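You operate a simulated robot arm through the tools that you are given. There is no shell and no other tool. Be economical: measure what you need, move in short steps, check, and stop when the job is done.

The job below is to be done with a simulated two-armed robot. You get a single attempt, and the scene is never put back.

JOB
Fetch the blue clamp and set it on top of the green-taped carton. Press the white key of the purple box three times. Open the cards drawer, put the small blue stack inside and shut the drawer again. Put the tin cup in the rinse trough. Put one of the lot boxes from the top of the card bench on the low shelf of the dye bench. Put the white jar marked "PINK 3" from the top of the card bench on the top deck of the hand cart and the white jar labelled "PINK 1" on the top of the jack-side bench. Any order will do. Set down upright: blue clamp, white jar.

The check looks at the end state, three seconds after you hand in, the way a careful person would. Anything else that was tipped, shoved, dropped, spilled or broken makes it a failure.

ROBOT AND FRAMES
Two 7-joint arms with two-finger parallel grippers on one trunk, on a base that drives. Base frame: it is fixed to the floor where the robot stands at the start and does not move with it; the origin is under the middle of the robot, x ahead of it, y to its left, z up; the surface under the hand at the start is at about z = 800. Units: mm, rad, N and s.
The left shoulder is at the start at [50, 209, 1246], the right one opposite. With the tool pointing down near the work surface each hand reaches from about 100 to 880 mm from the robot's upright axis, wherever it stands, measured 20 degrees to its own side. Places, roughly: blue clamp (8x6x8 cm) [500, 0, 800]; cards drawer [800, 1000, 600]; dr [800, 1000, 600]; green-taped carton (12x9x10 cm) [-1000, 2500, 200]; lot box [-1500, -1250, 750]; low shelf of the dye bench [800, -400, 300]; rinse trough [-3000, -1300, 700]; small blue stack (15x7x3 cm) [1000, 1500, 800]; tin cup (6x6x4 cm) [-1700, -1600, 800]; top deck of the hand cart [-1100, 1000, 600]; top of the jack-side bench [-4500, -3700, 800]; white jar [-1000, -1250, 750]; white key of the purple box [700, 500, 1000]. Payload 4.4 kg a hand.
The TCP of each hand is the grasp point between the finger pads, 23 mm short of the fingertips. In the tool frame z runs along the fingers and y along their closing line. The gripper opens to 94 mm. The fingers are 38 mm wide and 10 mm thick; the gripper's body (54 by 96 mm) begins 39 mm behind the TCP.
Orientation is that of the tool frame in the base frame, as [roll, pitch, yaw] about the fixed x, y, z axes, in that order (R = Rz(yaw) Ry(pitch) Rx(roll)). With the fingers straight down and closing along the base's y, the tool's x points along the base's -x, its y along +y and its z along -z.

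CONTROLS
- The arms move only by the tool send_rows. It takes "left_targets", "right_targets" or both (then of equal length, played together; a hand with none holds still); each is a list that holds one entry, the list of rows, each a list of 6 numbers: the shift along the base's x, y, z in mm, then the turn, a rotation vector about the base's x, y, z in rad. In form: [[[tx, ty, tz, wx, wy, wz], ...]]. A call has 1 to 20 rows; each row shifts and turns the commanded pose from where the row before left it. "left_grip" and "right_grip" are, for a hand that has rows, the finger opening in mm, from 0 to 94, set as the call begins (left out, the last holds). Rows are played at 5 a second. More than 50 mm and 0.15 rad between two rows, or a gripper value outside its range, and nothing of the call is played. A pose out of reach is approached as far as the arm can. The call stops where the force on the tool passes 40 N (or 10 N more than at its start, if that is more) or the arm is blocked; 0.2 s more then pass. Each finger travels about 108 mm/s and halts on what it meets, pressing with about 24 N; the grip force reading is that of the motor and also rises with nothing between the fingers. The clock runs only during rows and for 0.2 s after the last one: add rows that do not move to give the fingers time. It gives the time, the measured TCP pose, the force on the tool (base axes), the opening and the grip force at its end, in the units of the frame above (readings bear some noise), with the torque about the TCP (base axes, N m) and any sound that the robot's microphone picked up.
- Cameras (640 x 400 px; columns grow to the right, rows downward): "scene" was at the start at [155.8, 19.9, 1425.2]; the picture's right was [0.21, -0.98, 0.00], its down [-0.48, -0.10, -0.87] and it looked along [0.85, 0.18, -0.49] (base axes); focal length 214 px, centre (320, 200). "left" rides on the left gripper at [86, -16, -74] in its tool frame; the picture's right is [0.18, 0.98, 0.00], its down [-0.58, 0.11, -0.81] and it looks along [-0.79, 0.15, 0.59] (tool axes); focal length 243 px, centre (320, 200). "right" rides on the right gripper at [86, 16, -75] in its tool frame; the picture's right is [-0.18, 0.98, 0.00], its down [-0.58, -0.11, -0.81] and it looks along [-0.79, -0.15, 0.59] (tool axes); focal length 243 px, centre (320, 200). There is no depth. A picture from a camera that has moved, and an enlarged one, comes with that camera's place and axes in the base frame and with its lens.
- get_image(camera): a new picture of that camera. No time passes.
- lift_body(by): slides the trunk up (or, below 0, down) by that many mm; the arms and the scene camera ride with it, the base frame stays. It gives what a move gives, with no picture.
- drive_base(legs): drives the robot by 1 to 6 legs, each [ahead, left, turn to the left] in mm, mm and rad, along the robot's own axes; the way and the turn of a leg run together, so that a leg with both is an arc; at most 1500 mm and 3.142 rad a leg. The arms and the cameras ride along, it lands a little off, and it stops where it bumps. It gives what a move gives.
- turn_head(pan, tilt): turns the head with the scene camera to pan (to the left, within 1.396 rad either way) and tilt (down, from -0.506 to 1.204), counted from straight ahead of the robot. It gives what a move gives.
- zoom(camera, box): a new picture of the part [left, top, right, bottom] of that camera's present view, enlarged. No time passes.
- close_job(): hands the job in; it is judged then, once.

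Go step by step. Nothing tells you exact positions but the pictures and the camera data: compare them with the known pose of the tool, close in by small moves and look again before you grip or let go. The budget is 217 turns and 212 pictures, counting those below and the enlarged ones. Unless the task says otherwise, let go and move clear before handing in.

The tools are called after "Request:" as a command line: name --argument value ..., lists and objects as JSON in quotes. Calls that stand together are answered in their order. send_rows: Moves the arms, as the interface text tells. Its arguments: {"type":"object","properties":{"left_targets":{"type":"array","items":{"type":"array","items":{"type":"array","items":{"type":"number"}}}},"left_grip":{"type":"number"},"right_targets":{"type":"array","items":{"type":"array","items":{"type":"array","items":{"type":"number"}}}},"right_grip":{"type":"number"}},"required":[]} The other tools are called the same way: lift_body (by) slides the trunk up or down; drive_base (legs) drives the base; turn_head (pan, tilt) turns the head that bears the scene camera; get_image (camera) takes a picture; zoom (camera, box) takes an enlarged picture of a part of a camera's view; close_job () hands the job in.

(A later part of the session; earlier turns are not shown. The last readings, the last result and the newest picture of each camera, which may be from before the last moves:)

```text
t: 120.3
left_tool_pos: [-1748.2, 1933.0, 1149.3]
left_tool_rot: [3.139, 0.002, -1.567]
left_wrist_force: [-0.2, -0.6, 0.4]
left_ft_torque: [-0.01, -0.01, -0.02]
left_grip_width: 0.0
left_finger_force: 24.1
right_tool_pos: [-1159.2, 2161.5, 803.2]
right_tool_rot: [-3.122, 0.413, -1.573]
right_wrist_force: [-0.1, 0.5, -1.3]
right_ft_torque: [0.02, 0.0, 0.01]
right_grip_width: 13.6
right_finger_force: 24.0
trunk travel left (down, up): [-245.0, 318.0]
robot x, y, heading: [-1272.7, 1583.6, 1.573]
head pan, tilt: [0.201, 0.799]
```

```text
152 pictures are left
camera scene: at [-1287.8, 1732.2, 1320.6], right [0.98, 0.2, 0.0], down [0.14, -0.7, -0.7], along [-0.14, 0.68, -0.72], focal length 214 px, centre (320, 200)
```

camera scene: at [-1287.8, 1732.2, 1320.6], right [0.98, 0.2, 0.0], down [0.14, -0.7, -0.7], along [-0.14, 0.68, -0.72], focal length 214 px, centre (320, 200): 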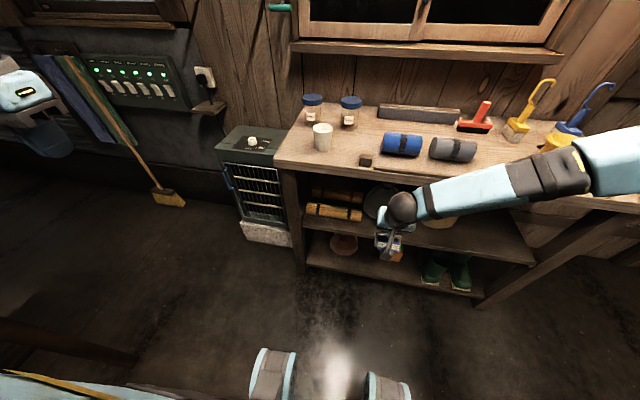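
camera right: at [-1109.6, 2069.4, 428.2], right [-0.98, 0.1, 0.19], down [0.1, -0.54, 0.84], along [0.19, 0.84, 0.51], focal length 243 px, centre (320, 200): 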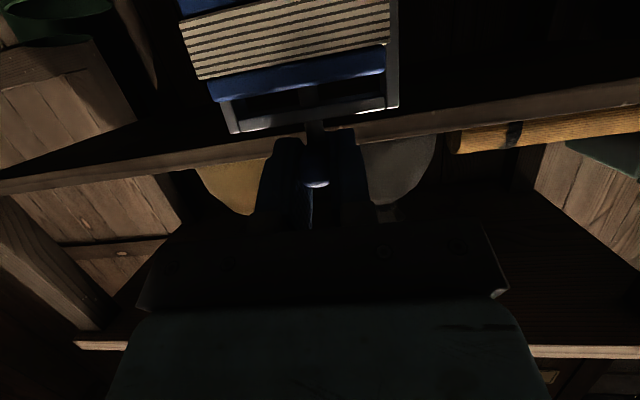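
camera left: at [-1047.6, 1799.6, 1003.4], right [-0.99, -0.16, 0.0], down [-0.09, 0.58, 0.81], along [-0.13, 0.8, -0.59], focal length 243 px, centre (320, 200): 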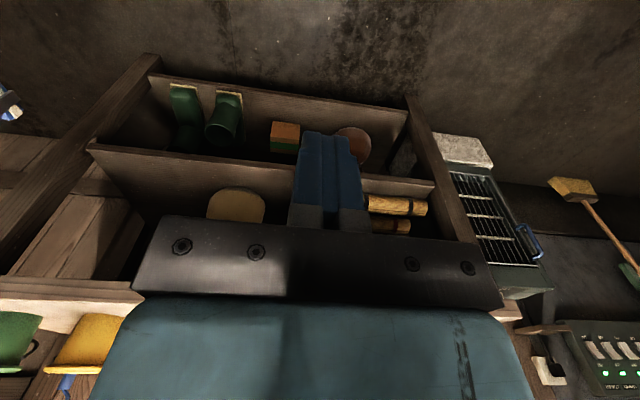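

Better posture. Now lower the hand in front of the shelf with this mild tilt, x toward the shoulder line.

Request:
send_rows --right_targets '[[[25, -5, -40, 0, 0, 0], [25, -5, -40, 0, 0, 0], [25, -5, -40, 0, 0, 0], [25, 0, -40, 0, 0, 0], [20, 0, -40, 0, 0, 0], [20, 0, -40, 0, 0, 0], [0, 0, -40, 0, 0, 0], [0, 0, 0, 0, 0, 0]]]'

Request:
get_image --camera "scene"

```text
t: 122.1
left_tool_pos: [-1749.5, 1933.3, 1149.0]
left_tool_rot: [3.14, 0.002, -1.567]
left_wrist_force: [0.2, -0.6, -0.4]
left_ft_torque: [0.01, 0.03, -0.02]
left_grip_width: 0.0
left_finger_force: 24.0
right_tool_pos: [-1015.8, 2149.8, 523.2]
right_tool_rot: [-3.121, 0.415, -1.574]
right_wrist_force: [0.3, -0.8, -1.8]
right_ft_torque: [0.0, 0.0, 0.01]
right_grip_width: 13.6
right_finger_force: 24.0
trunk travel left (down, up): [-245.0, 318.0]
robot x, y, heading: [-1270.0, 1583.8, 1.577]
head pan, tilt: [0.201, 0.799]
```

```text
151 pictures are left
camera scene: at [-1288.4, 1732.2, 1320.6], right [0.98, 0.2, 0.0], down [0.14, -0.7, -0.7], along [-0.14, 0.68, -0.72], focal length 214 px, centre (320, 200)
```

scene: 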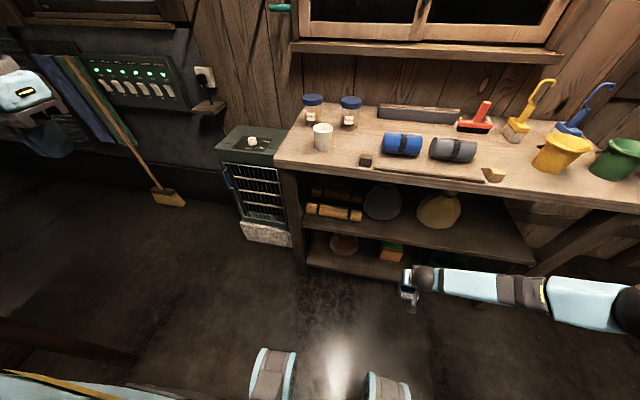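

Good reach now. Tilting the hand forward again here.

Request:
send_rows --right_targets '[[[0, 0, -10, 0.14, 0, 0], [0, 0, -10, 0.14, 0, 0], [0, 0, -10, 0.14, 0, 0], [0, 0, -10, 0.14, 0, 0], [0, 0, -10, 0.14, 0, 0], [0, 0, 0, 0, 0, 0]]]'

Request:
get_image --camera "scene"

Request:
get_image --camera "right"

```text
t: 123.5
left_tool_pos: [-1749.2, 1932.8, 1148.8]
left_tool_rot: [-3.141, 0.001, -1.566]
left_wrist_force: [0.0, -0.6, 0.4]
left_ft_torque: [0.01, 0.02, -0.01]
left_grip_width: 0.0
left_finger_force: 23.9
right_tool_pos: [-1012.3, 2165.3, 525.5]
right_tool_rot: [-3.12, 0.555, -1.573]
right_wrist_force: [0.2, 0.4, -0.7]
right_ft_torque: [0.02, -0.02, -0.02]
right_grip_width: 13.5
right_finger_force: 23.7
right hand out of reach, approached as far as the arm can: row 1, 2, 3, 4, 5
trunk travel left (down, up): [-245.0, 318.0]
robot x, y, heading: [-1273.6, 1584.4, 1.576]
head pan, tilt: [0.201, 0.799]
```

```text
150 pictures are left
camera scene: at [-1288.4, 1732.6, 1320.6], right [0.98, 0.2, 0.0], down [0.14, -0.7, -0.7], along [-0.14, 0.68, -0.72], focal length 214 px, centre (320, 200)
```

scene: 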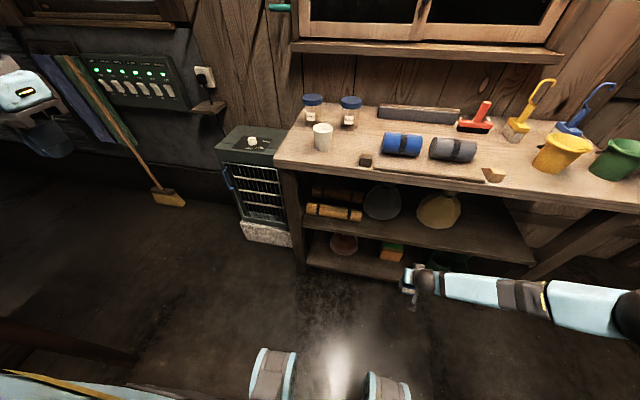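

```text
149 pictures are left
camera right: at [-1030.2, 2053.1, 542.4], right [-0.98, 0.17, 0.08], down [0.09, 0.07, 0.99], along [0.16, 0.98, -0.08], focal length 243 px, centre (320, 200)
```

right: 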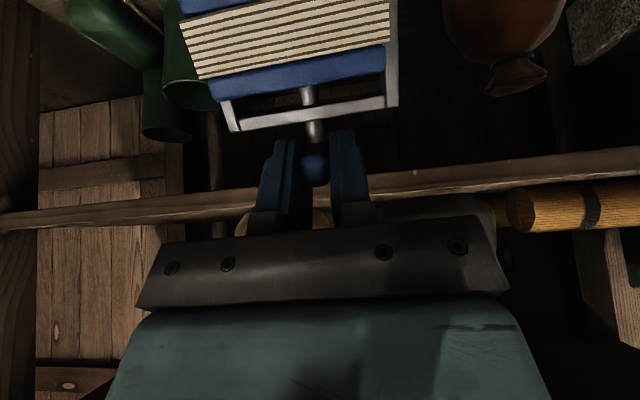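

Wrist limited. Yawing the hand to the left (approaching the carton diagonally) should relieve it; trying yaw then tilt.

Request:
send_rows --right_targets '[[[0, -5, 0, 0, 0, 0.14], [0, -5, 0, 0, 0, 0.14], [0, -5, 0, 0, 0, 0.14], [0, 0, 0, 0, 0, 0.14], [0, 0, 0, 0.119, 0.074, 0], [0, 0, 0, 0.119, 0.074, 0], [0, 0, 0, 0.119, 0.074, 0], [0, 0, 0, 0, 0, 0]]]'

Request:
get_image --camera "scene"

```text
t: 125.3
left_tool_pos: [-1749.8, 1934.1, 1147.3]
left_tool_rot: [3.141, 0.0, -1.567]
left_wrist_force: [1.0, -0.1, 0.2]
left_ft_torque: [-0.01, -0.02, -0.03]
left_grip_width: 0.2
left_finger_force: 23.8
right_tool_pos: [-1006.2, 2153.2, 524.5]
right_tool_rot: [-3.117, 0.976, -1.01]
right_wrist_force: [0.8, 0.6, -1.1]
right_ft_torque: [0.0, -0.01, -0.01]
right_grip_width: 13.6
right_finger_force: 24.3
right hand out of reach, approached as far as the arm can: row 1
trunk travel left (down, up): [-245.0, 318.0]
robot x, y, heading: [-1273.4, 1587.1, 1.57]
head pan, tilt: [0.201, 0.799]
```

```text
148 pictures are left
camera scene: at [-1288.5, 1732.7, 1320.6], right [0.98, 0.2, 0.0], down [0.14, -0.7, -0.7], along [-0.14, 0.68, -0.72], focal length 214 px, centre (320, 200)
```

scene: 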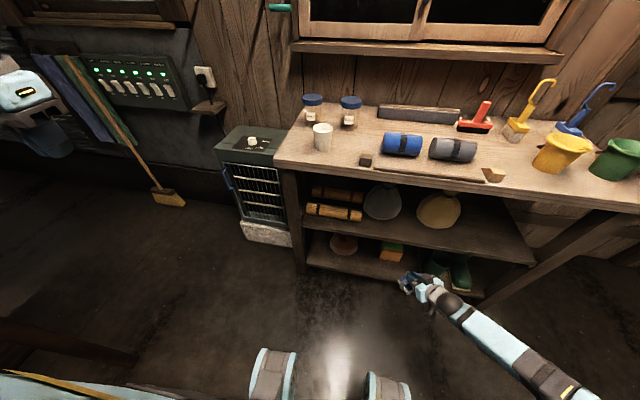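

That works: tilt 0.98 at a diagonal. Adding the remaining tilt and lowering toward the pre-insertion point.

Request:
send_rows --right_targets '[[[20, 0, -20, 0.1, 0.062, 0], [20, 0, -30, 0.035, 0.02, 0], [20, 0, -40, 0, 0, 0], [20, 0, -40, 0, 0, 0], [15, 0, -30, 0, 0, 0], [0, 0, 0, 0, 0, 0]]]'

Request:
get_image --camera "scene"

Request:
get_image --camera "right"

```text
t: 126.7
left_tool_pos: [-1749.7, 1933.4, 1146.4]
left_tool_rot: [3.141, -0.002, -1.567]
left_wrist_force: [-0.4, -0.3, -1.1]
left_ft_torque: [0.02, 0.0, 0.01]
left_grip_width: 0.1
left_finger_force: 24.2
right_tool_pos: [-924.0, 2153.1, 390.0]
right_tool_rot: [-3.117, 1.133, -1.006]
right_wrist_force: [0.6, -0.4, -2.2]
right_ft_torque: [-0.02, 0.0, -0.03]
right_grip_width: 13.7
right_finger_force: 23.9
right hand out of reach, approached as far as the arm can: row 5
trunk travel left (down, up): [-245.0, 318.0]
robot x, y, heading: [-1273.0, 1585.1, 1.571]
head pan, tilt: [0.201, 0.799]
```

```text
147 pictures are left
camera scene: at [-1288.7, 1732.9, 1320.6], right [0.98, 0.2, 0.0], down [0.14, -0.7, -0.7], along [-0.14, 0.68, -0.72], focal length 214 px, centre (320, 200)
```

scene: 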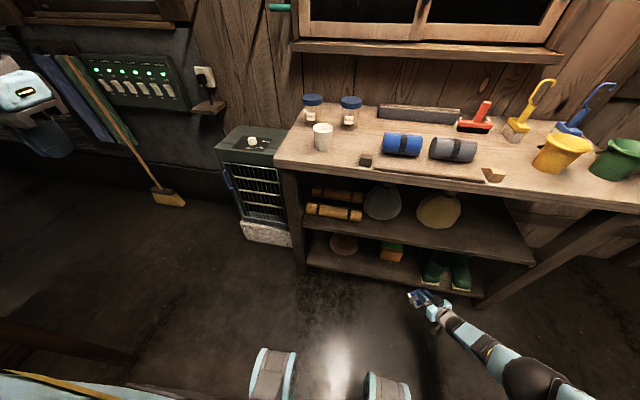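

```text
146 pictures are left
camera right: at [-883.8, 2055.9, 341.9], right [-0.88, -0.44, 0.16], down [0.33, -0.36, 0.87], along [-0.33, 0.82, 0.47], focal length 243 px, centre (320, 200)
```

right: 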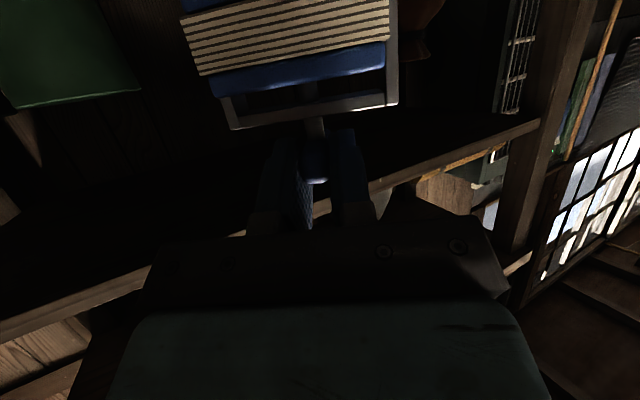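

Good. Now lower the trunk (raising the hand to compensate), so there's reach for insertion.

Request:
send_rows --right_targets '[[[0, 0, 40, 0, 0, 0], [0, 0, 40, 0, 0, 0], [0, 0, 40, 0, 0, 0], [0, 0, 0, 0, 0, 0]]]'

Request:
lift_body --by -150

Request:
zoom --camera "scene" --box '[280, 200, 500, 340]'

```text
t: 127.7
left_tool_pos: [-1750.3, 1933.1, 1148.3]
left_tool_rot: [-3.141, 0.001, -1.568]
left_wrist_force: [0.7, -0.4, 0.2]
left_ft_torque: [0.01, 0.0, 0.01]
left_grip_width: 0.0
left_finger_force: 23.5
right_tool_pos: [-923.2, 2152.6, 507.7]
right_tool_rot: [-3.116, 1.132, -1.008]
right_wrist_force: [1.1, 0.0, -1.0]
right_ft_torque: [-0.02, 0.02, -0.02]
right_grip_width: 13.5
right_finger_force: 23.6
trunk travel left (down, up): [-245.0, 318.0]
robot x, y, heading: [-1273.6, 1585.4, 1.573]
head pan, tilt: [0.201, 0.799]
```

```text
t: 129.4
left_tool_pos: [-1750.2, 1933.4, 999.1]
left_tool_rot: [3.14, 0.002, -1.566]
left_wrist_force: [0.0, 0.2, 0.3]
left_ft_torque: [0.02, 0.0, 0.01]
left_grip_width: 0.1
left_finger_force: 23.8
right_tool_pos: [-924.5, 2152.8, 357.2]
right_tool_rot: [-3.116, 1.132, -1.007]
right_wrist_force: [-0.6, -0.5, -0.8]
right_ft_torque: [0.0, -0.01, 0.0]
right_grip_width: 13.8
right_finger_force: 23.8
trunk travel left (down, up): [-95.0, 468.0]
robot x, y, heading: [-1277.1, 1588.4, 1.571]
head pan, tilt: [0.201, 0.799]
```

```text
2.86 times, centred on (390, 270) of scene
camera zoom: at [-1288.4, 1732.4, 1170.6], right [0.98, 0.2, 0.0], down [0.14, -0.7, -0.7], along [-0.14, 0.68, -0.72], focal length 613 px, centre (120, 0)
```

zoom: 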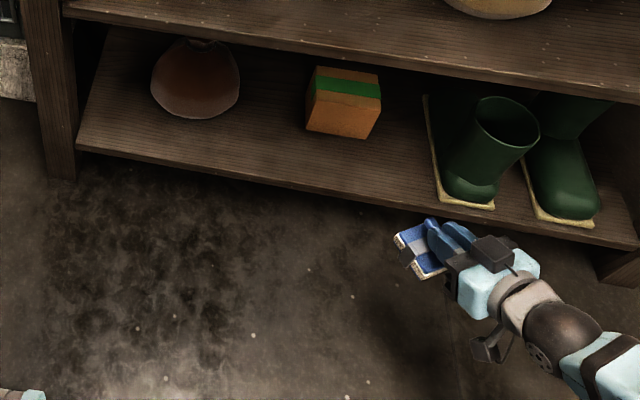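

Clear view: carton centre ≈(-1016,2480), top ≈ z 243, shelf above ≈ z 500. I'll drive forward 100 mm, then insert with the arm.

Request:
drive_base --legs '[[100, 0, 0]]'

Request:
send_rows --right_targets '[[[-10, 30, -2, 0, 0, 0], [-15, 30, -2, 0, 0, 0], [-15, 30, 0, 0, 0, 0], [-15, 30, 0, 0, 0, 0], [0, 0, 0, 0, 0, 0]]]'

Request:
get_image --camera "scene"

Request:
get_image --camera "right"

```text
t: 130.6
left_tool_pos: [-1748.8, 2031.1, 999.0]
left_tool_rot: [3.139, 0.001, -1.567]
left_wrist_force: [-0.1, 0.2, -0.6]
left_ft_torque: [-0.03, 0.03, 0.0]
left_grip_width: 0.0
left_finger_force: 23.9
right_tool_pos: [-924.6, 2250.0, 356.8]
right_tool_rot: [-3.116, 1.132, -1.009]
right_wrist_force: [0.4, -0.7, -1.1]
right_ft_torque: [-0.03, 0.01, 0.0]
right_grip_width: 13.7
right_finger_force: 24.1
trunk travel left (down, up): [-95.0, 468.0]
robot x, y, heading: [-1275.4, 1682.6, 1.573]
head pan, tilt: [0.201, 0.799]
```

```text
t: 131.8
left_tool_pos: [-1749.4, 2031.4, 999.7]
left_tool_rot: [3.14, 0.001, -1.568]
left_wrist_force: [0.3, -0.2, -0.1]
left_ft_torque: [-0.02, 0.03, 0.02]
left_grip_width: 0.1
left_finger_force: 24.1
right_tool_pos: [-978.9, 2371.0, 357.4]
right_tool_rot: [-3.117, 1.131, -1.007]
right_wrist_force: [-0.5, -0.6, -0.8]
right_ft_torque: [-0.07, -0.04, 0.03]
right_grip_width: 13.7
right_finger_force: 23.9
trunk travel left (down, up): [-95.0, 468.0]
robot x, y, heading: [-1271.8, 1681.0, 1.569]
head pan, tilt: [0.201, 0.799]
```

```text
144 pictures are left
camera scene: at [-1288.3, 1830.4, 1170.6], right [0.98, 0.2, 0.0], down [0.14, -0.7, -0.7], along [-0.14, 0.68, -0.72], focal length 214 px, centre (320, 200)
```

scene: 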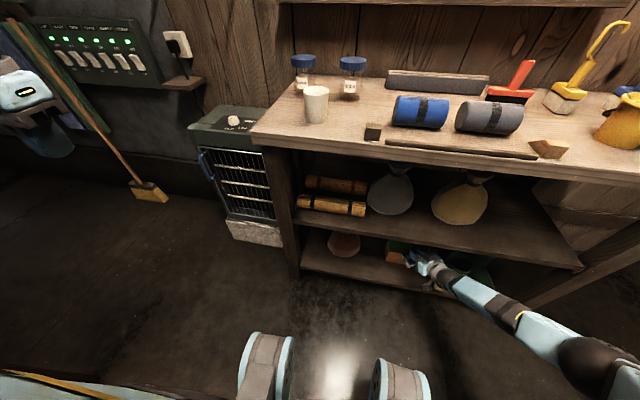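

```text
143 pictures are left
camera right: at [-939.5, 2273.2, 310.0], right [-0.89, -0.44, 0.16], down [0.33, -0.36, 0.87], along [-0.32, 0.82, 0.47], focal length 243 px, centre (320, 200)
```

right: 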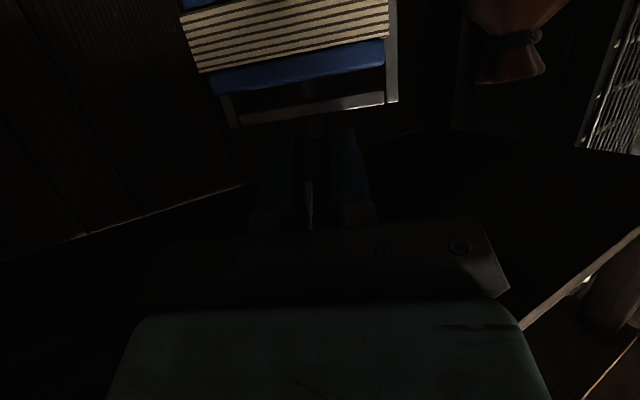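

Request:
zoom --camera "scene" --box '[330, 220, 490, 320]'

```text
4.00 times, centred on (410, 270) of scene
camera zoom: at [-1288.3, 1830.4, 1170.6], right [0.98, 0.2, 0.0], down [0.14, -0.7, -0.7], along [-0.14, 0.68, -0.72], focal length 858 px, centre (-40, -80)
```

zoom: 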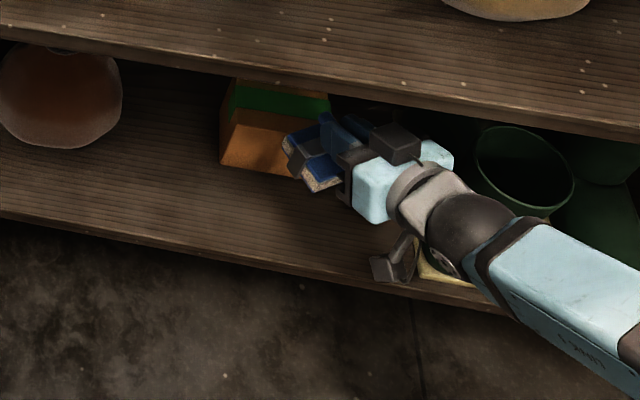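

The carton's front is at y≈2427, x −1071…−956, top ≈ z 257; clamp bottom is now ≈ z 281. Advancing the last 94 mm.

Request:
send_rows --right_targets '[[[-8, 25, 0, 0, 0, 0], [-8, 25, 0, 0, 0, 0], [-8, 25, 0, 0, 0, 0], [-6, 19, 0, 0, 0, 0], [0, 0, 0, 0, 0, 0]]]'

Request:
zoom --camera "scene" --box '[330, 220, 490, 320]'

Request:
get_image --camera "right"

```text
t: 132.9
left_tool_pos: [-1750.1, 2032.1, 998.7]
left_tool_rot: [3.141, -0.001, -1.567]
left_wrist_force: [-0.1, 0.0, -1.0]
left_ft_torque: [0.0, -0.03, 0.02]
left_grip_width: 0.0
left_finger_force: 24.1
right_tool_pos: [-999.2, 2429.2, 358.1]
right_tool_rot: [-3.116, 1.132, -1.006]
right_wrist_force: [0.4, 0.5, -1.1]
right_ft_torque: [-0.01, 0.01, 0.01]
right_grip_width: 13.8
right_finger_force: 23.9
right hand out of reach, approached as far as the arm can: row 3, 4
trunk travel left (down, up): [-95.0, 468.0]
robot x, y, heading: [-1274.2, 1682.1, 1.57]
head pan, tilt: [0.201, 0.799]
```

```text
4.00 times, centred on (410, 270) of scene
camera zoom: at [-1288.4, 1830.4, 1170.6], right [0.98, 0.2, 0.0], down [0.14, -0.7, -0.7], along [-0.14, 0.68, -0.72], focal length 858 px, centre (-40, -80)
```

zoom: 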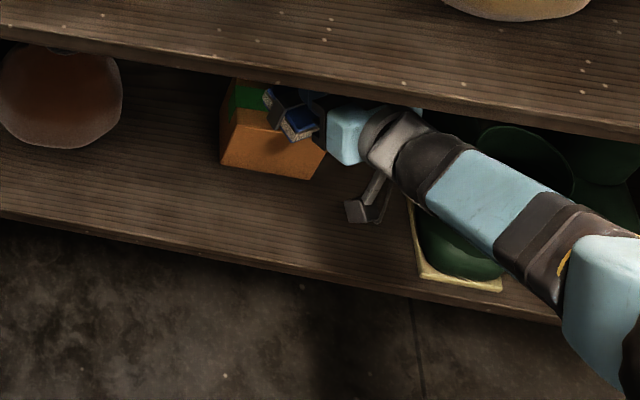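

```text
140 pictures are left
camera right: at [-959.4, 2331.1, 311.8], right [-0.89, -0.44, 0.16], down [0.33, -0.36, 0.87], along [-0.32, 0.82, 0.47], focal length 243 px, centre (320, 200)
```

right: 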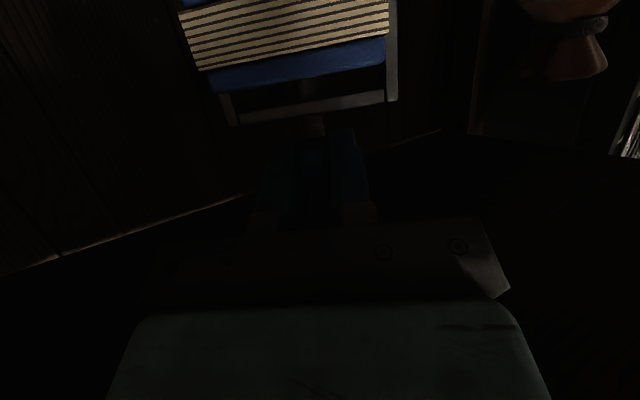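

The arm is at its limit; I'll lower 10 mm and let the base move the last 36 mm.

Request:
send_rows --right_targets '[[[0, 0, -10, 0, 0, 0], [0, 0, 0, 0, 0, 0]]]'

Request:
drive_base --legs '[[36, 8, 0]]'

Request:
zoom --camera "scene" --box '[330, 220, 490, 320]'

```text
t: 133.6
left_tool_pos: [-1749.5, 2031.6, 999.4]
left_tool_rot: [3.14, 0.002, -1.567]
left_wrist_force: [1.0, 0.5, 0.8]
left_ft_torque: [0.01, -0.03, 0.03]
left_grip_width: 0.2
left_finger_force: 24.0
right_tool_pos: [-999.9, 2427.7, 359.0]
right_tool_rot: [-3.116, 1.135, -1.007]
right_wrist_force: [-0.3, 0.1, -1.5]
right_ft_torque: [-0.03, -0.03, -0.03]
right_grip_width: 13.4
right_finger_force: 23.7
right hand out of reach, approached as far as the arm can: row 1
trunk travel left (down, up): [-95.0, 468.0]
robot x, y, heading: [-1274.7, 1678.9, 1.575]
head pan, tilt: [0.201, 0.799]
```

```text
t: 134.4
left_tool_pos: [-1757.2, 2069.2, 998.4]
left_tool_rot: [3.139, 0.0, -1.567]
left_wrist_force: [0.0, 0.5, 0.4]
left_ft_torque: [0.02, 0.03, 0.03]
left_grip_width: 0.0
left_finger_force: 23.7
right_tool_pos: [-1006.3, 2462.1, 356.7]
right_tool_rot: [-3.121, 1.13, -1.012]
right_wrist_force: [-0.4, 0.2, -0.4]
right_ft_torque: [-0.03, -0.03, -0.02]
right_grip_width: 13.3
right_finger_force: 24.2
trunk travel left (down, up): [-95.0, 468.0]
robot x, y, heading: [-1280.2, 1719.5, 1.578]
head pan, tilt: [0.201, 0.799]
```

```text
4.00 times, centred on (410, 270) of scene
camera zoom: at [-1296.3, 1866.8, 1170.1], right [0.98, 0.2, 0.0], down [0.14, -0.7, -0.7], along [-0.14, 0.68, -0.72], focal length 858 px, centre (-40, -80)
```

zoom: 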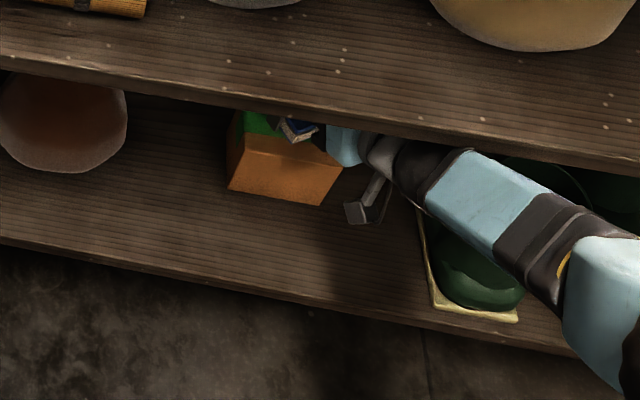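

Over the carton. Lowering with the trunk in small steps.

Request:
lift_body --by -14

Request:
zoom --camera "scene" --box '[350, 230, 450, 290]'

```text
t: 135.0
left_tool_pos: [-1757.4, 2066.1, 984.2]
left_tool_rot: [3.14, 0.002, -1.568]
left_wrist_force: [0.1, -0.8, 1.1]
left_ft_torque: [0.0, 0.01, -0.01]
left_grip_width: 0.0
left_finger_force: 24.0
right_tool_pos: [-1007.9, 2462.9, 343.9]
right_tool_rot: [-3.117, 1.13, -1.009]
right_wrist_force: [0.0, -0.6, -1.4]
right_ft_torque: [-0.02, -0.01, 0.03]
right_grip_width: 13.4
right_finger_force: 24.1
trunk travel left (down, up): [-81.0, 482.0]
robot x, y, heading: [-1277.0, 1718.5, 1.574]
head pan, tilt: [0.201, 0.799]
```

```text
6.40 times, centred on (400, 260) of scene
camera zoom: at [-1296.8, 1865.1, 1156.7], right [0.98, 0.2, 0.0], down [0.14, -0.7, -0.7], along [-0.14, 0.68, -0.72], focal length 1373 px, centre (-192, -184)
```

zoom: 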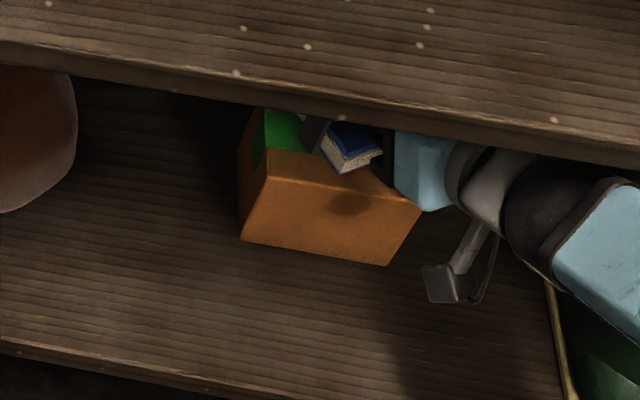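

Request:
lift_body --by -6

Request:
lift_body --by -4

Request:
zoom --camera "scene" --box '[350, 230, 450, 290]'

```text
t: 135.6
left_tool_pos: [-1758.0, 2065.8, 979.7]
left_tool_rot: [3.14, 0.001, -1.568]
left_wrist_force: [0.2, -0.2, -0.6]
left_ft_torque: [0.0, 0.03, 0.0]
left_grip_width: 0.1
left_finger_force: 24.0
right_tool_pos: [-1007.4, 2461.3, 338.0]
right_tool_rot: [-3.117, 1.132, -1.009]
right_wrist_force: [0.0, -0.1, -0.9]
right_ft_torque: [-0.04, 0.01, -0.04]
right_grip_width: 13.3
right_finger_force: 24.0
trunk travel left (down, up): [-75.0, 488.0]
robot x, y, heading: [-1283.6, 1718.0, 1.571]
head pan, tilt: [0.201, 0.799]
```

```text
t: 136.1
left_tool_pos: [-1756.7, 2066.4, 975.4]
left_tool_rot: [3.141, 0.002, -1.568]
left_wrist_force: [0.0, 0.0, 0.7]
left_ft_torque: [0.01, 0.01, 0.01]
left_grip_width: 0.0
left_finger_force: 23.7
right_tool_pos: [-1007.0, 2463.0, 333.6]
right_tool_rot: [-3.117, 1.13, -1.009]
right_wrist_force: [0.2, 0.9, -0.9]
right_ft_torque: [0.01, 0.01, 0.02]
right_grip_width: 13.6
right_finger_force: 23.8
trunk travel left (down, up): [-71.0, 492.0]
robot x, y, heading: [-1281.0, 1720.8, 1.572]
head pan, tilt: [0.201, 0.799]
```

```text
6.40 times, centred on (400, 260) of scene
camera zoom: at [-1296.8, 1865.2, 1146.6], right [0.98, 0.2, 0.0], down [0.14, -0.7, -0.7], along [-0.14, 0.68, -0.72], focal length 1373 px, centre (-192, -184)
```

zoom: 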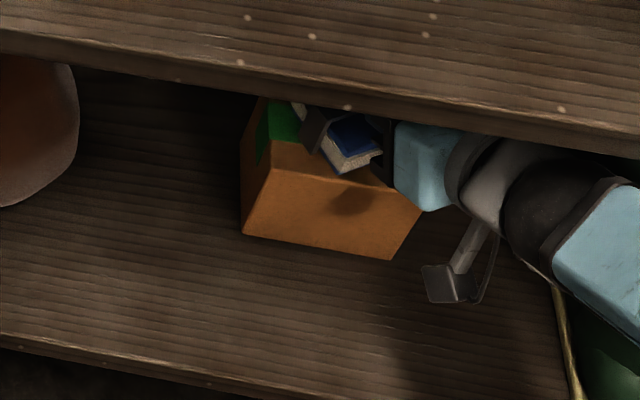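

Clamp's near corner is only ~6 mm inside the carton's front edge; moving 14 mm deeper first.

Request:
drive_base --legs '[[14, 0, 0]]'

Request:
lift_body --by -4

Request:
lift_body --by -3

Request:
zoom --camera "scene" --box '[350, 230, 450, 290]'

```text
t: 136.9
left_tool_pos: [-1757.5, 2079.7, 974.4]
left_tool_rot: [3.14, 0.0, -1.569]
left_wrist_force: [0.1, -0.2, -0.1]
left_ft_torque: [-0.05, 0.01, -0.04]
left_grip_width: 0.1
left_finger_force: 23.7
right_tool_pos: [-1007.2, 2475.2, 333.7]
right_tool_rot: [-3.117, 1.13, -1.012]
right_wrist_force: [-0.4, -0.4, -0.7]
right_ft_torque: [0.02, -0.04, 0.01]
right_grip_width: 13.4
right_finger_force: 23.7
trunk travel left (down, up): [-71.0, 492.0]
robot x, y, heading: [-1279.6, 1730.8, 1.575]
head pan, tilt: [0.201, 0.799]
```

```text
t: 137.4
left_tool_pos: [-1757.9, 2081.0, 971.4]
left_tool_rot: [3.14, 0.003, -1.569]
left_wrist_force: [0.1, -0.5, 0.8]
left_ft_torque: [0.03, -0.02, 0.0]
left_grip_width: 0.2
left_finger_force: 24.2
right_tool_pos: [-1007.1, 2477.3, 329.4]
right_tool_rot: [-3.118, 1.132, -1.009]
right_wrist_force: [0.8, -0.5, -2.1]
right_ft_torque: [-0.01, 0.02, -0.01]
right_grip_width: 13.5
right_finger_force: 23.7
trunk travel left (down, up): [-67.0, 496.0]
robot x, y, heading: [-1281.2, 1732.1, 1.57]
head pan, tilt: [0.201, 0.799]
```

```text
t: 137.9
left_tool_pos: [-1758.7, 2079.0, 968.3]
left_tool_rot: [3.141, 0.002, -1.57]
left_wrist_force: [0.0, 0.2, 0.3]
left_ft_torque: [0.03, -0.02, 0.01]
left_grip_width: 0.0
left_finger_force: 24.1
right_tool_pos: [-1007.2, 2475.4, 326.6]
right_tool_rot: [-3.117, 1.132, -1.007]
right_wrist_force: [-1.0, -0.5, -0.5]
right_ft_torque: [-0.01, -0.02, -0.01]
right_grip_width: 13.3
right_finger_force: 24.4
trunk travel left (down, up): [-64.0, 499.0]
robot x, y, heading: [-1280.2, 1730.1, 1.578]
head pan, tilt: [0.201, 0.799]
```

```text
6.40 times, centred on (400, 260) of scene
camera zoom: at [-1296.7, 1879.2, 1139.6], right [0.98, 0.2, 0.0], down [0.14, -0.7, -0.7], along [-0.14, 0.68, -0.72], focal length 1373 px, centre (-192, -184)
```

zoom: 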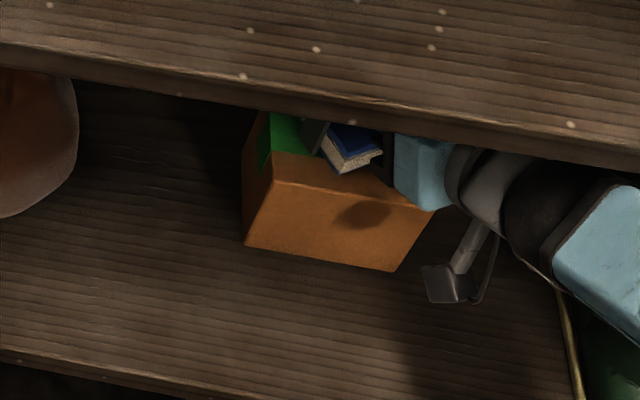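

Request:
lift_body --by -4

Request:
lift_body --by -4

Request:
lift_body --by -3

Request:
zoom --camera "scene" --box '[350, 230, 450, 290]'

```text
t: 138.4
left_tool_pos: [-1757.0, 2081.0, 963.8]
left_tool_rot: [-3.14, 0.004, -1.569]
left_wrist_force: [-0.2, 1.3, -0.5]
left_ft_torque: [-0.02, 0.0, 0.01]
left_grip_width: 0.0
left_finger_force: 24.6
right_tool_pos: [-1007.3, 2476.0, 321.7]
right_tool_rot: [-3.117, 1.131, -1.008]
right_wrist_force: [0.9, -0.7, -1.5]
right_ft_torque: [-0.03, 0.0, 0.02]
right_grip_width: 13.6
right_finger_force: 23.5
trunk travel left (down, up): [-60.0, 503.0]
robot x, y, heading: [-1278.5, 1730.7, 1.572]
head pan, tilt: [0.201, 0.799]
```

```text
t: 139.0
left_tool_pos: [-1757.5, 2080.9, 960.5]
left_tool_rot: [3.14, 0.002, -1.568]
left_wrist_force: [-0.3, 0.0, 0.0]
left_ft_torque: [0.03, 0.02, -0.02]
left_grip_width: 0.0
left_finger_force: 24.2
right_tool_pos: [-1007.4, 2476.4, 318.7]
right_tool_rot: [-3.118, 1.13, -1.008]
right_wrist_force: [0.5, -0.1, -1.2]
right_ft_torque: [0.0, -0.02, 0.0]
right_grip_width: 13.6
right_finger_force: 24.1
trunk travel left (down, up): [-56.0, 507.0]
robot x, y, heading: [-1284.3, 1729.6, 1.568]
head pan, tilt: [0.201, 0.799]
```

```text
t: 139.5
left_tool_pos: [-1757.4, 2080.3, 957.4]
left_tool_rot: [3.14, 0.002, -1.567]
left_wrist_force: [-0.5, 0.2, -0.1]
left_ft_torque: [-0.02, -0.03, -0.01]
left_grip_width: 0.1
left_finger_force: 24.0
right_tool_pos: [-1006.8, 2477.0, 317.1]
right_tool_rot: [-3.115, 1.132, -1.01]
right_wrist_force: [1.0, -0.7, 6.4]
right_ft_torque: [0.07, 0.26, 0.01]
right_grip_width: 13.8
right_finger_force: 23.7
trunk travel left (down, up): [-53.0, 510.0]
robot x, y, heading: [-1284.3, 1731.5, 1.572]
head pan, tilt: [0.201, 0.799]
```

```text
6.40 times, centred on (400, 260) of scene
camera zoom: at [-1296.9, 1878.5, 1128.8], right [0.98, 0.2, 0.0], down [0.14, -0.7, -0.7], along [-0.14, 0.68, -0.72], focal length 1373 px, centre (-192, -184)
```

zoom: 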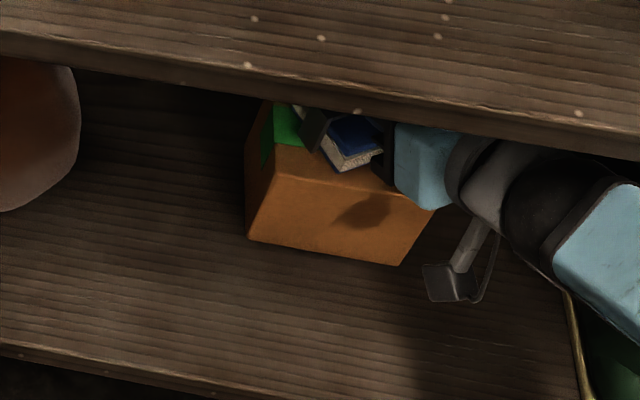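

Contact at 6 N. Releasing the clamp and withdrawing along the hand's axis.

Request:
send_rows --right_targets '[[[0, 0, 0, 0, 0, 0], [0, 0, 0, 0, 0, 0], [0, 0, 0, 0, 0, 0]]]' --right_grip 40

Request:
send_rows --right_targets '[[[7, -11, 6, 0, 0, 0], [14, -23, 13, 0, 0, 0], [14, -23, 13, 0, 0, 0], [19, -31, 17, 0, 0, 0], [19, -31, 17, 0, 0, 0], [19, -31, 17, 0, 0, 0], [0, 0, 0, 0, 0, 0]]]'

Request:
zoom --camera "scene" --box '[330, 220, 490, 320]'

Request:
get_image --camera "right"

```text
t: 140.3
left_tool_pos: [-1756.7, 2081.2, 957.6]
left_tool_rot: [3.139, 0.002, -1.569]
left_wrist_force: [0.8, -0.5, 0.6]
left_ft_torque: [-0.02, 0.01, 0.02]
left_grip_width: 0.0
left_finger_force: 23.7
right_tool_pos: [-1007.7, 2475.5, 315.6]
right_tool_rot: [-3.118, 1.131, -1.008]
right_wrist_force: [0.2, 0.4, 0.2]
right_ft_torque: [0.0, 0.01, 0.0]
right_grip_width: 40.0
right_finger_force: 0.1
trunk travel left (down, up): [-53.0, 510.0]
robot x, y, heading: [-1278.2, 1729.7, 1.572]
head pan, tilt: [0.201, 0.799]
```

```text
t: 141.9
left_tool_pos: [-1756.8, 2080.7, 955.1]
left_tool_rot: [3.141, 0.003, -1.568]
left_wrist_force: [0.3, 0.2, 0.6]
left_ft_torque: [0.01, 0.0, 0.02]
left_grip_width: 0.0
left_finger_force: 23.9
right_tool_pos: [-917.3, 2325.3, 398.7]
right_tool_rot: [-3.116, 1.132, -1.008]
right_wrist_force: [0.5, -0.3, -0.4]
right_ft_torque: [-0.02, -0.03, 0.01]
right_grip_width: 40.0
right_finger_force: 0.1
trunk travel left (down, up): [-53.0, 510.0]
robot x, y, heading: [-1280.9, 1732.9, 1.572]
head pan, tilt: [0.201, 0.799]
```

```text
4.00 times, centred on (410, 270) of scene
camera zoom: at [-1296.8, 1879.2, 1128.6], right [0.98, 0.2, 0.0], down [0.14, -0.7, -0.7], along [-0.14, 0.68, -0.72], focal length 858 px, centre (-40, -80)
```

zoom: 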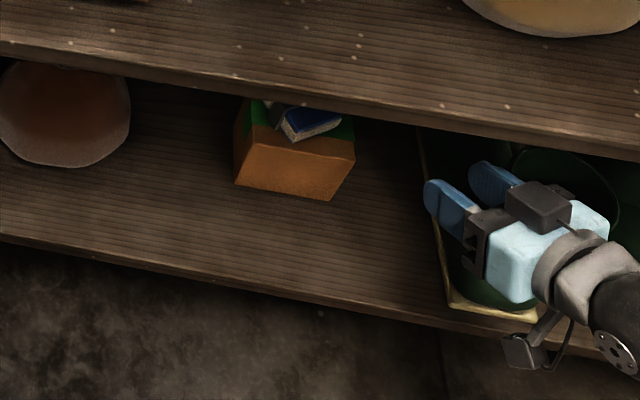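

```text
133 pictures are left
camera right: at [-877.0, 2229.4, 351.4], right [-0.89, -0.44, 0.16], down [0.33, -0.36, 0.87], along [-0.32, 0.82, 0.47], focal length 243 px, centre (320, 200)
```

right: 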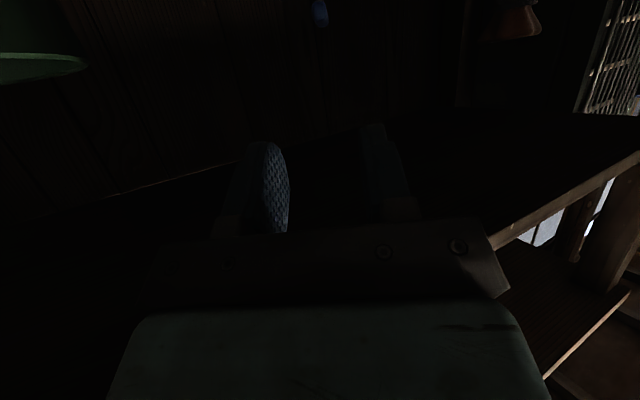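

The clamp stands upright on the carton. Backing out and raising the trunk and hand.

Request:
drive_base --legs '[[-135, 0, 0]]'

Request:
send_rows --right_targets '[[[0, -30, 30, -0.119, -0.074, 0], [0, -30, 30, -0.119, -0.074, 0], [0, -30, 30, -0.119, -0.074, 0], [0, -30, 30, -0.119, -0.074, 0], [0, 0, 40, -0.119, -0.074, 0], [0, 0, 40, -0.119, -0.074, 0], [0, 0, 40, -0.119, -0.074, 0], [0, 0, 40, -0.119, -0.074, 0], [0, 0, 0, 0, 0, -0.14], [0, 0, 0, 0, 0, -0.14], [0, 0, 0, 0, 0, -0.14], [0, 0, 0, 0, 0, -0.14]]]'

Request:
turn_head --pan 1.39 --tilt 0.9

Request:
get_image --camera "scene"

```text
t: 143.2
left_tool_pos: [-1757.4, 1944.9, 956.6]
left_tool_rot: [3.14, 0.002, -1.569]
left_wrist_force: [0.2, -0.2, 0.0]
left_ft_torque: [0.04, -0.01, 0.0]
left_grip_width: 0.0
left_finger_force: 23.7
right_tool_pos: [-917.5, 2191.6, 398.4]
right_tool_rot: [-3.114, 1.133, -1.009]
right_wrist_force: [-0.5, 0.7, 0.8]
right_ft_torque: [-0.01, -0.04, -0.01]
right_grip_width: 39.9
right_finger_force: 0.0
trunk travel left (down, up): [-53.0, 510.0]
robot x, y, heading: [-1278.4, 1596.6, 1.569]
head pan, tilt: [0.201, 0.799]
```

```text
t: 145.8
left_tool_pos: [-1758.0, 1945.9, 956.6]
left_tool_rot: [-3.141, 0.003, -1.569]
left_wrist_force: [0.5, -0.7, -0.2]
left_ft_torque: [-0.03, 0.0, -0.02]
left_grip_width: 0.2
left_finger_force: 24.0
right_tool_pos: [-916.2, 2070.9, 678.3]
right_tool_rot: [-3.122, 0.011, -1.574]
right_wrist_force: [0.2, 0.4, -0.2]
right_ft_torque: [-0.01, 0.03, -0.01]
right_grip_width: 39.7
right_finger_force: 0.0
trunk travel left (down, up): [-53.0, 510.0]
robot x, y, heading: [-1283.5, 1593.9, 1.573]
head pan, tilt: [0.201, 0.799]
```

```text
t: 147.2
left_tool_pos: [-1758.1, 1946.1, 957.0]
left_tool_rot: [3.14, 0.0, -1.569]
left_wrist_force: [0.7, 0.4, 0.5]
left_ft_torque: [-0.03, -0.01, 0.0]
left_grip_width: 0.0
left_finger_force: 24.4
right_tool_pos: [-917.8, 2071.0, 679.0]
right_tool_rot: [-3.121, 0.009, -1.57]
right_wrist_force: [0.2, 0.5, -0.2]
right_ft_torque: [-0.03, -0.01, 0.02]
right_grip_width: 39.8
right_finger_force: 0.0
trunk travel left (down, up): [-53.0, 510.0]
robot x, y, heading: [-1279.3, 1601.3, 1.57]
head pan, tilt: [1.389, 0.901]
```

```text
132 pictures are left
camera scene: at [-1354.8, 1678.6, 1120.7], right [0.18, 0.98, 0.0], down [0.77, -0.14, -0.62], along [-0.61, 0.11, -0.78], focal length 214 px, centre (320, 200)
```

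scene: 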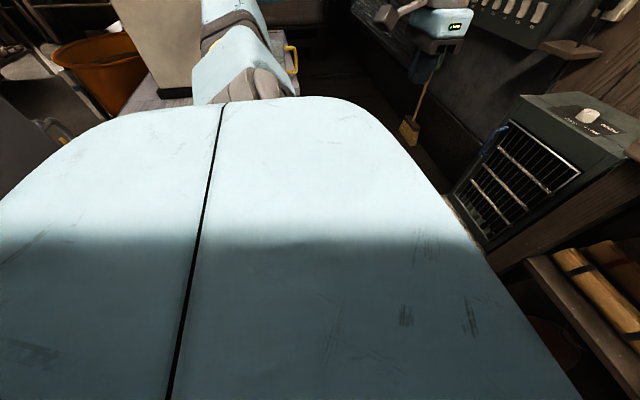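

Now to the card stack: raise the trunk, drive right past the cart and turn to face the drawer bench.

Request:
lift_body --by 272

Request:
drive_base --legs '[[50, 0, 0], [0, -950, 0], [0, 0, -1.57]]'

Request:
turn_head --pan 0.0 --tilt 0.5

Request:
get_image --camera "scene"

```text
t: 150.0
left_tool_pos: [-1757.5, 1945.9, 1228.0]
left_tool_rot: [3.141, 0.0, -1.568]
left_wrist_force: [0.0, 0.4, 0.2]
left_ft_torque: [0.01, -0.02, -0.02]
left_grip_width: 0.3
left_finger_force: 23.8
right_tool_pos: [-917.1, 2072.6, 949.7]
right_tool_rot: [-3.121, 0.01, -1.574]
right_wrist_force: [-0.6, -1.0, -0.7]
right_ft_torque: [0.0, -0.02, 0.0]
right_grip_width: 40.1
right_finger_force: 0.0
trunk travel left (down, up): [-325.0, 238.0]
robot x, y, heading: [-1280.8, 1596.9, 1.566]
head pan, tilt: [1.389, 0.901]
```

```text
t: 162.8
left_tool_pos: [-0.5, 2122.0, 1229.5]
left_tool_rot: [3.14, 0.001, -3.137]
left_wrist_force: [0.2, -0.8, 0.1]
left_ft_torque: [-0.02, 0.02, 0.01]
left_grip_width: 0.2
left_finger_force: 23.8
right_tool_pos: [128.6, 1282.1, 949.8]
right_tool_rot: [-3.121, 0.011, -3.138]
right_wrist_force: [-0.4, -0.4, -0.2]
right_ft_torque: [0.0, 0.0, 0.02]
right_grip_width: 40.0
right_finger_force: 0.1
trunk travel left (down, up): [-325.0, 238.0]
robot x, y, heading: [-348.1, 1643.3, 0.005]
head pan, tilt: [1.389, 0.901]
```

```text
t: 164.4
left_tool_pos: [1.0, 2122.8, 1228.3]
left_tool_rot: [3.141, 0.0, -3.137]
left_wrist_force: [-0.7, -0.2, 0.6]
left_ft_torque: [0.0, -0.02, 0.0]
left_grip_width: 0.0
left_finger_force: 23.8
right_tool_pos: [129.2, 1282.3, 950.7]
right_tool_rot: [-3.12, 0.01, -3.14]
right_wrist_force: [-0.2, 0.3, 0.1]
right_ft_torque: [0.04, -0.02, 0.03]
right_grip_width: 40.2
right_finger_force: 0.1
trunk travel left (down, up): [-325.0, 238.0]
robot x, y, heading: [-347.2, 1644.4, 0.005]
head pan, tilt: [0.0, 0.499]
```

```text
131 pictures are left
camera scene: at [-188.0, 1645.1, 1426.5], right [0.0, -1.0, 0.0], down [-0.48, 0.0, -0.88], along [0.88, 0.0, -0.48], focal length 214 px, centre (320, 200)
```

scene: 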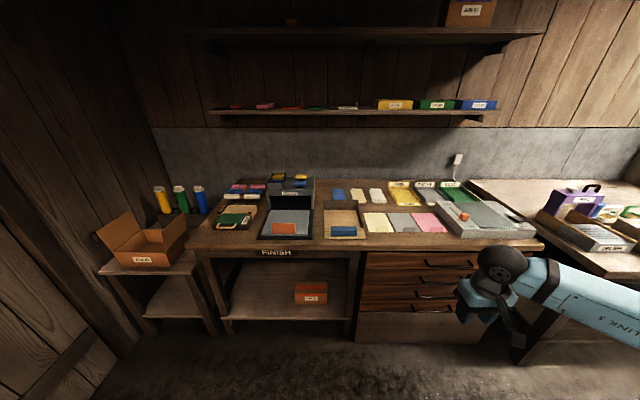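

Stacks lie at the back of the bench near [1000,1500]. Driving closer.

Request:
drive_base --legs '[[0, -330, 0], [460, 0, 0]]'

Request:
turn_head --pan 0.2 --tilt 0.5

Request:
get_image --camera "scene"

Request:
get_image --camera "left"

```text
t: 170.2
left_tool_pos: [478.6, 1795.3, 1229.3]
left_tool_rot: [3.14, 0.001, -3.137]
left_wrist_force: [-0.4, -0.1, 0.3]
left_ft_torque: [-0.02, 0.02, 0.0]
left_grip_width: 0.0
left_finger_force: 23.8
right_tool_pos: [603.4, 955.0, 951.2]
right_tool_rot: [-3.121, 0.01, 3.141]
right_wrist_force: [0.8, 0.6, -0.2]
right_ft_torque: [0.03, 0.0, -0.04]
right_grip_width: 40.1
right_finger_force: 0.1
trunk travel left (down, up): [-325.0, 238.0]
robot x, y, heading: [125.4, 1316.8, 0.006]
head pan, tilt: [0.0, 0.499]
```

```text
t: 171.0
left_tool_pos: [477.0, 1794.8, 1229.9]
left_tool_rot: [3.14, 0.002, -3.137]
left_wrist_force: [0.2, 0.2, 0.0]
left_ft_torque: [-0.02, 0.03, -0.04]
left_grip_width: 0.0
left_finger_force: 24.4
right_tool_pos: [603.6, 954.8, 950.6]
right_tool_rot: [-3.119, 0.011, 3.141]
right_wrist_force: [0.4, -0.2, -0.8]
right_ft_torque: [0.02, 0.05, 0.01]
right_grip_width: 39.9
right_finger_force: 0.0
trunk travel left (down, up): [-325.0, 238.0]
robot x, y, heading: [132.6, 1315.4, 0.002]
head pan, tilt: [0.201, 0.499]
```

```text
130 pictures are left
camera scene: at [285.4, 1336.9, 1426.6], right [0.2, -0.98, 0.0], down [-0.47, -0.1, -0.88], along [0.86, 0.18, -0.48], focal length 214 px, centre (320, 200)
```

scene: 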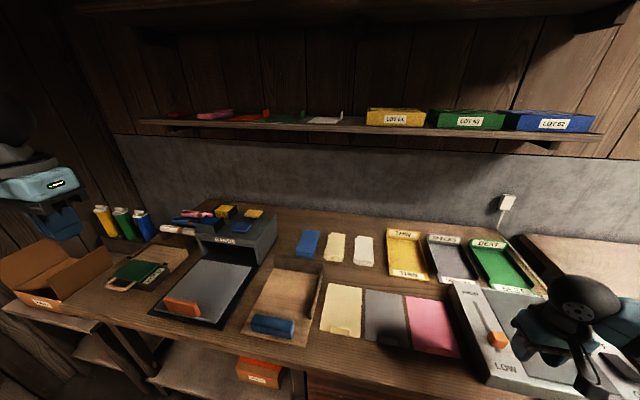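

```text
129 pictures are left
camera left: at [390.9, 1778.2, 1304.0], right [-0.19, 0.98, 0.0], down [0.58, 0.11, 0.81], along [0.79, 0.15, -0.59], focal length 243 px, centre (320, 200)
```

left: 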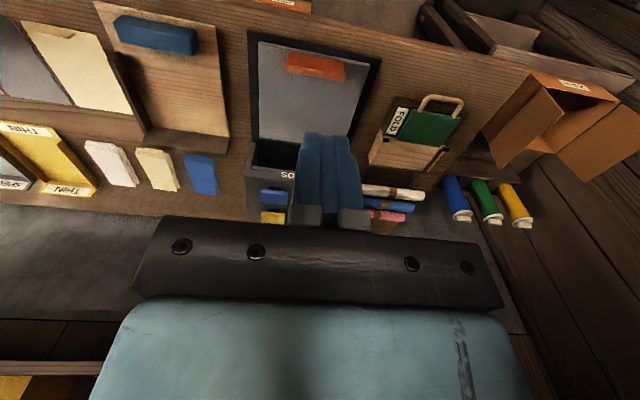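

Request:
zoom --camera "scene" --box '[270, 210, 390, 290]'

Request:
send_rows --left_targets '[[[45, -10, 0, 0, 0, 0], [45, -20, 0, 0, 0, 0], [40, -25, -10, 0, 0, 0], [40, -25, -10, 0, 0, 0], [40, -25, -15, 0, 0, 0], [40, -25, -15, 0, 0, 0], [40, -25, -15, 0, 0, 0], [40, -25, -15, 0, 0, 0], [40, -25, -15, 0, 0, 0], [40, -25, -15, 0, 0, 0], [40, -25, -15, 0, 0, 0], [0, 0, -40, 0, 0, 0], [0, 0, -40, 0, 0, 0], [0, 0, 0, 0, 0, 0]]]' --left_grip 94

Request:
get_image --camera "left"

```text
5.00 times, centred on (330, 250) of scene
camera zoom: at [285.4, 1336.9, 1426.6], right [0.2, -0.98, 0.0], down [-0.47, -0.1, -0.88], along [0.86, 0.18, -0.48], focal length 1072 px, centre (270, -50)
```

zoom: 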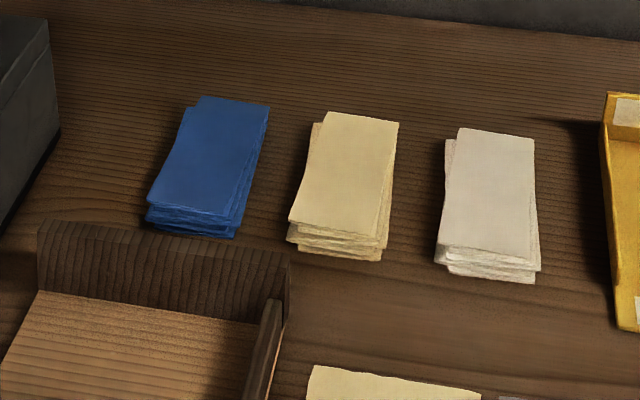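

```text
t: 174.0
left_tool_pos: [816.5, 1608.4, 1064.7]
left_tool_rot: [-3.141, 0.003, -3.137]
left_wrist_force: [-0.5, -0.2, 0.4]
left_ft_torque: [-0.02, 0.02, 0.01]
left_grip_width: 94.1
left_finger_force: 0.1
left hand out of reach, approached as far as the arm can: row 9, 10, 11, 12, 13
right_tool_pos: [604.4, 955.0, 949.9]
right_tool_rot: [-3.121, 0.01, 3.141]
right_wrist_force: [-0.5, 0.4, 0.0]
right_ft_torque: [0.03, 0.01, 0.02]
right_grip_width: 39.9
right_finger_force: 0.0
trunk travel left (down, up): [-325.0, 238.0]
robot x, y, heading: [130.9, 1320.0, -0.0]
head pan, tilt: [0.201, 0.499]
```

```text
127 pictures are left
camera left: at [729.9, 1591.2, 1138.4], right [-0.19, 0.98, 0.0], down [0.58, 0.11, 0.81], along [0.79, 0.15, -0.59], focal length 243 px, centre (320, 200)
```

left: 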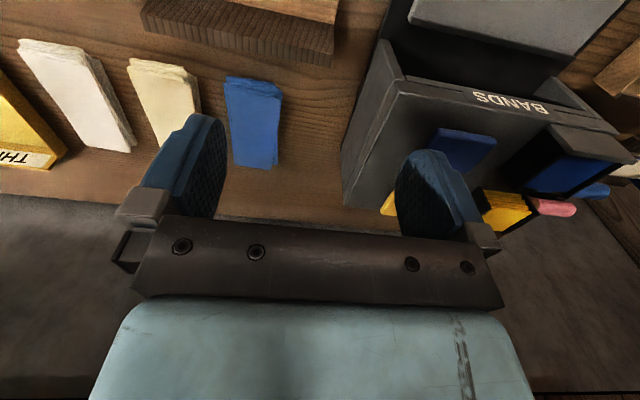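

The stack's axis runs along x at y≈1536, x 915–1065. I'll drop lower first, then reach forward.

Request:
send_rows --left_targets '[[[-6, -24, -40, 0, 0, 0], [0, -24, -40, 0, 0, 0], [0, -24, -40, 0, 0, 0], [20, 0, -20, 0, 0, 0], [40, 0, 0, 0, 0, 0], [40, 0, 0, 0, 0, 0], [40, 0, 0, 0, 0, 0], [20, 0, 0, 0, 0, 0], [0, 0, 0, 0, 0, 0]]]'

Request:
get_image --camera "left"

```text
t: 176.0
left_tool_pos: [827.0, 1654.6, 1029.5]
left_tool_rot: [-3.141, 0.004, -3.137]
left_wrist_force: [-0.4, 0.8, 0.5]
left_ft_torque: [-0.02, -0.01, -0.01]
left_grip_width: 94.0
left_finger_force: 0.0
left hand out of reach, approached as far as the arm can: row 1, 2, 3, 4, 5, 6, 7, 8
right_tool_pos: [602.7, 953.7, 950.6]
right_tool_rot: [-3.12, 0.011, 3.141]
right_wrist_force: [-0.8, 0.1, 0.4]
right_ft_torque: [0.0, 0.01, 0.01]
right_grip_width: 40.3
right_finger_force: 0.0
trunk travel left (down, up): [-325.0, 238.0]
robot x, y, heading: [131.4, 1316.8, -0.001]
head pan, tilt: [0.201, 0.499]
```

```text
126 pictures are left
camera left: at [740.4, 1636.9, 1105.3], right [-0.19, 0.98, 0.0], down [0.58, 0.11, 0.81], along [0.79, 0.15, -0.59], focal length 243 px, centre (320, 200)
```

left: 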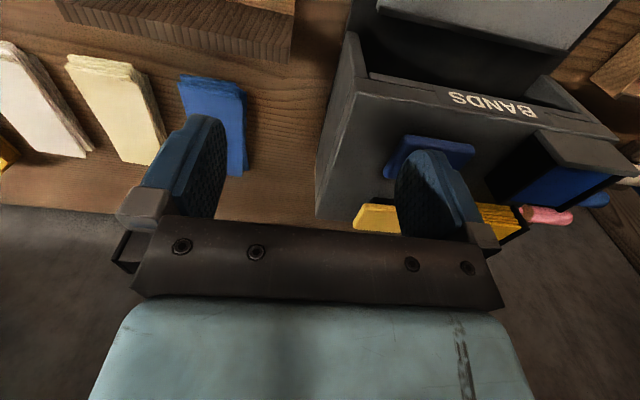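

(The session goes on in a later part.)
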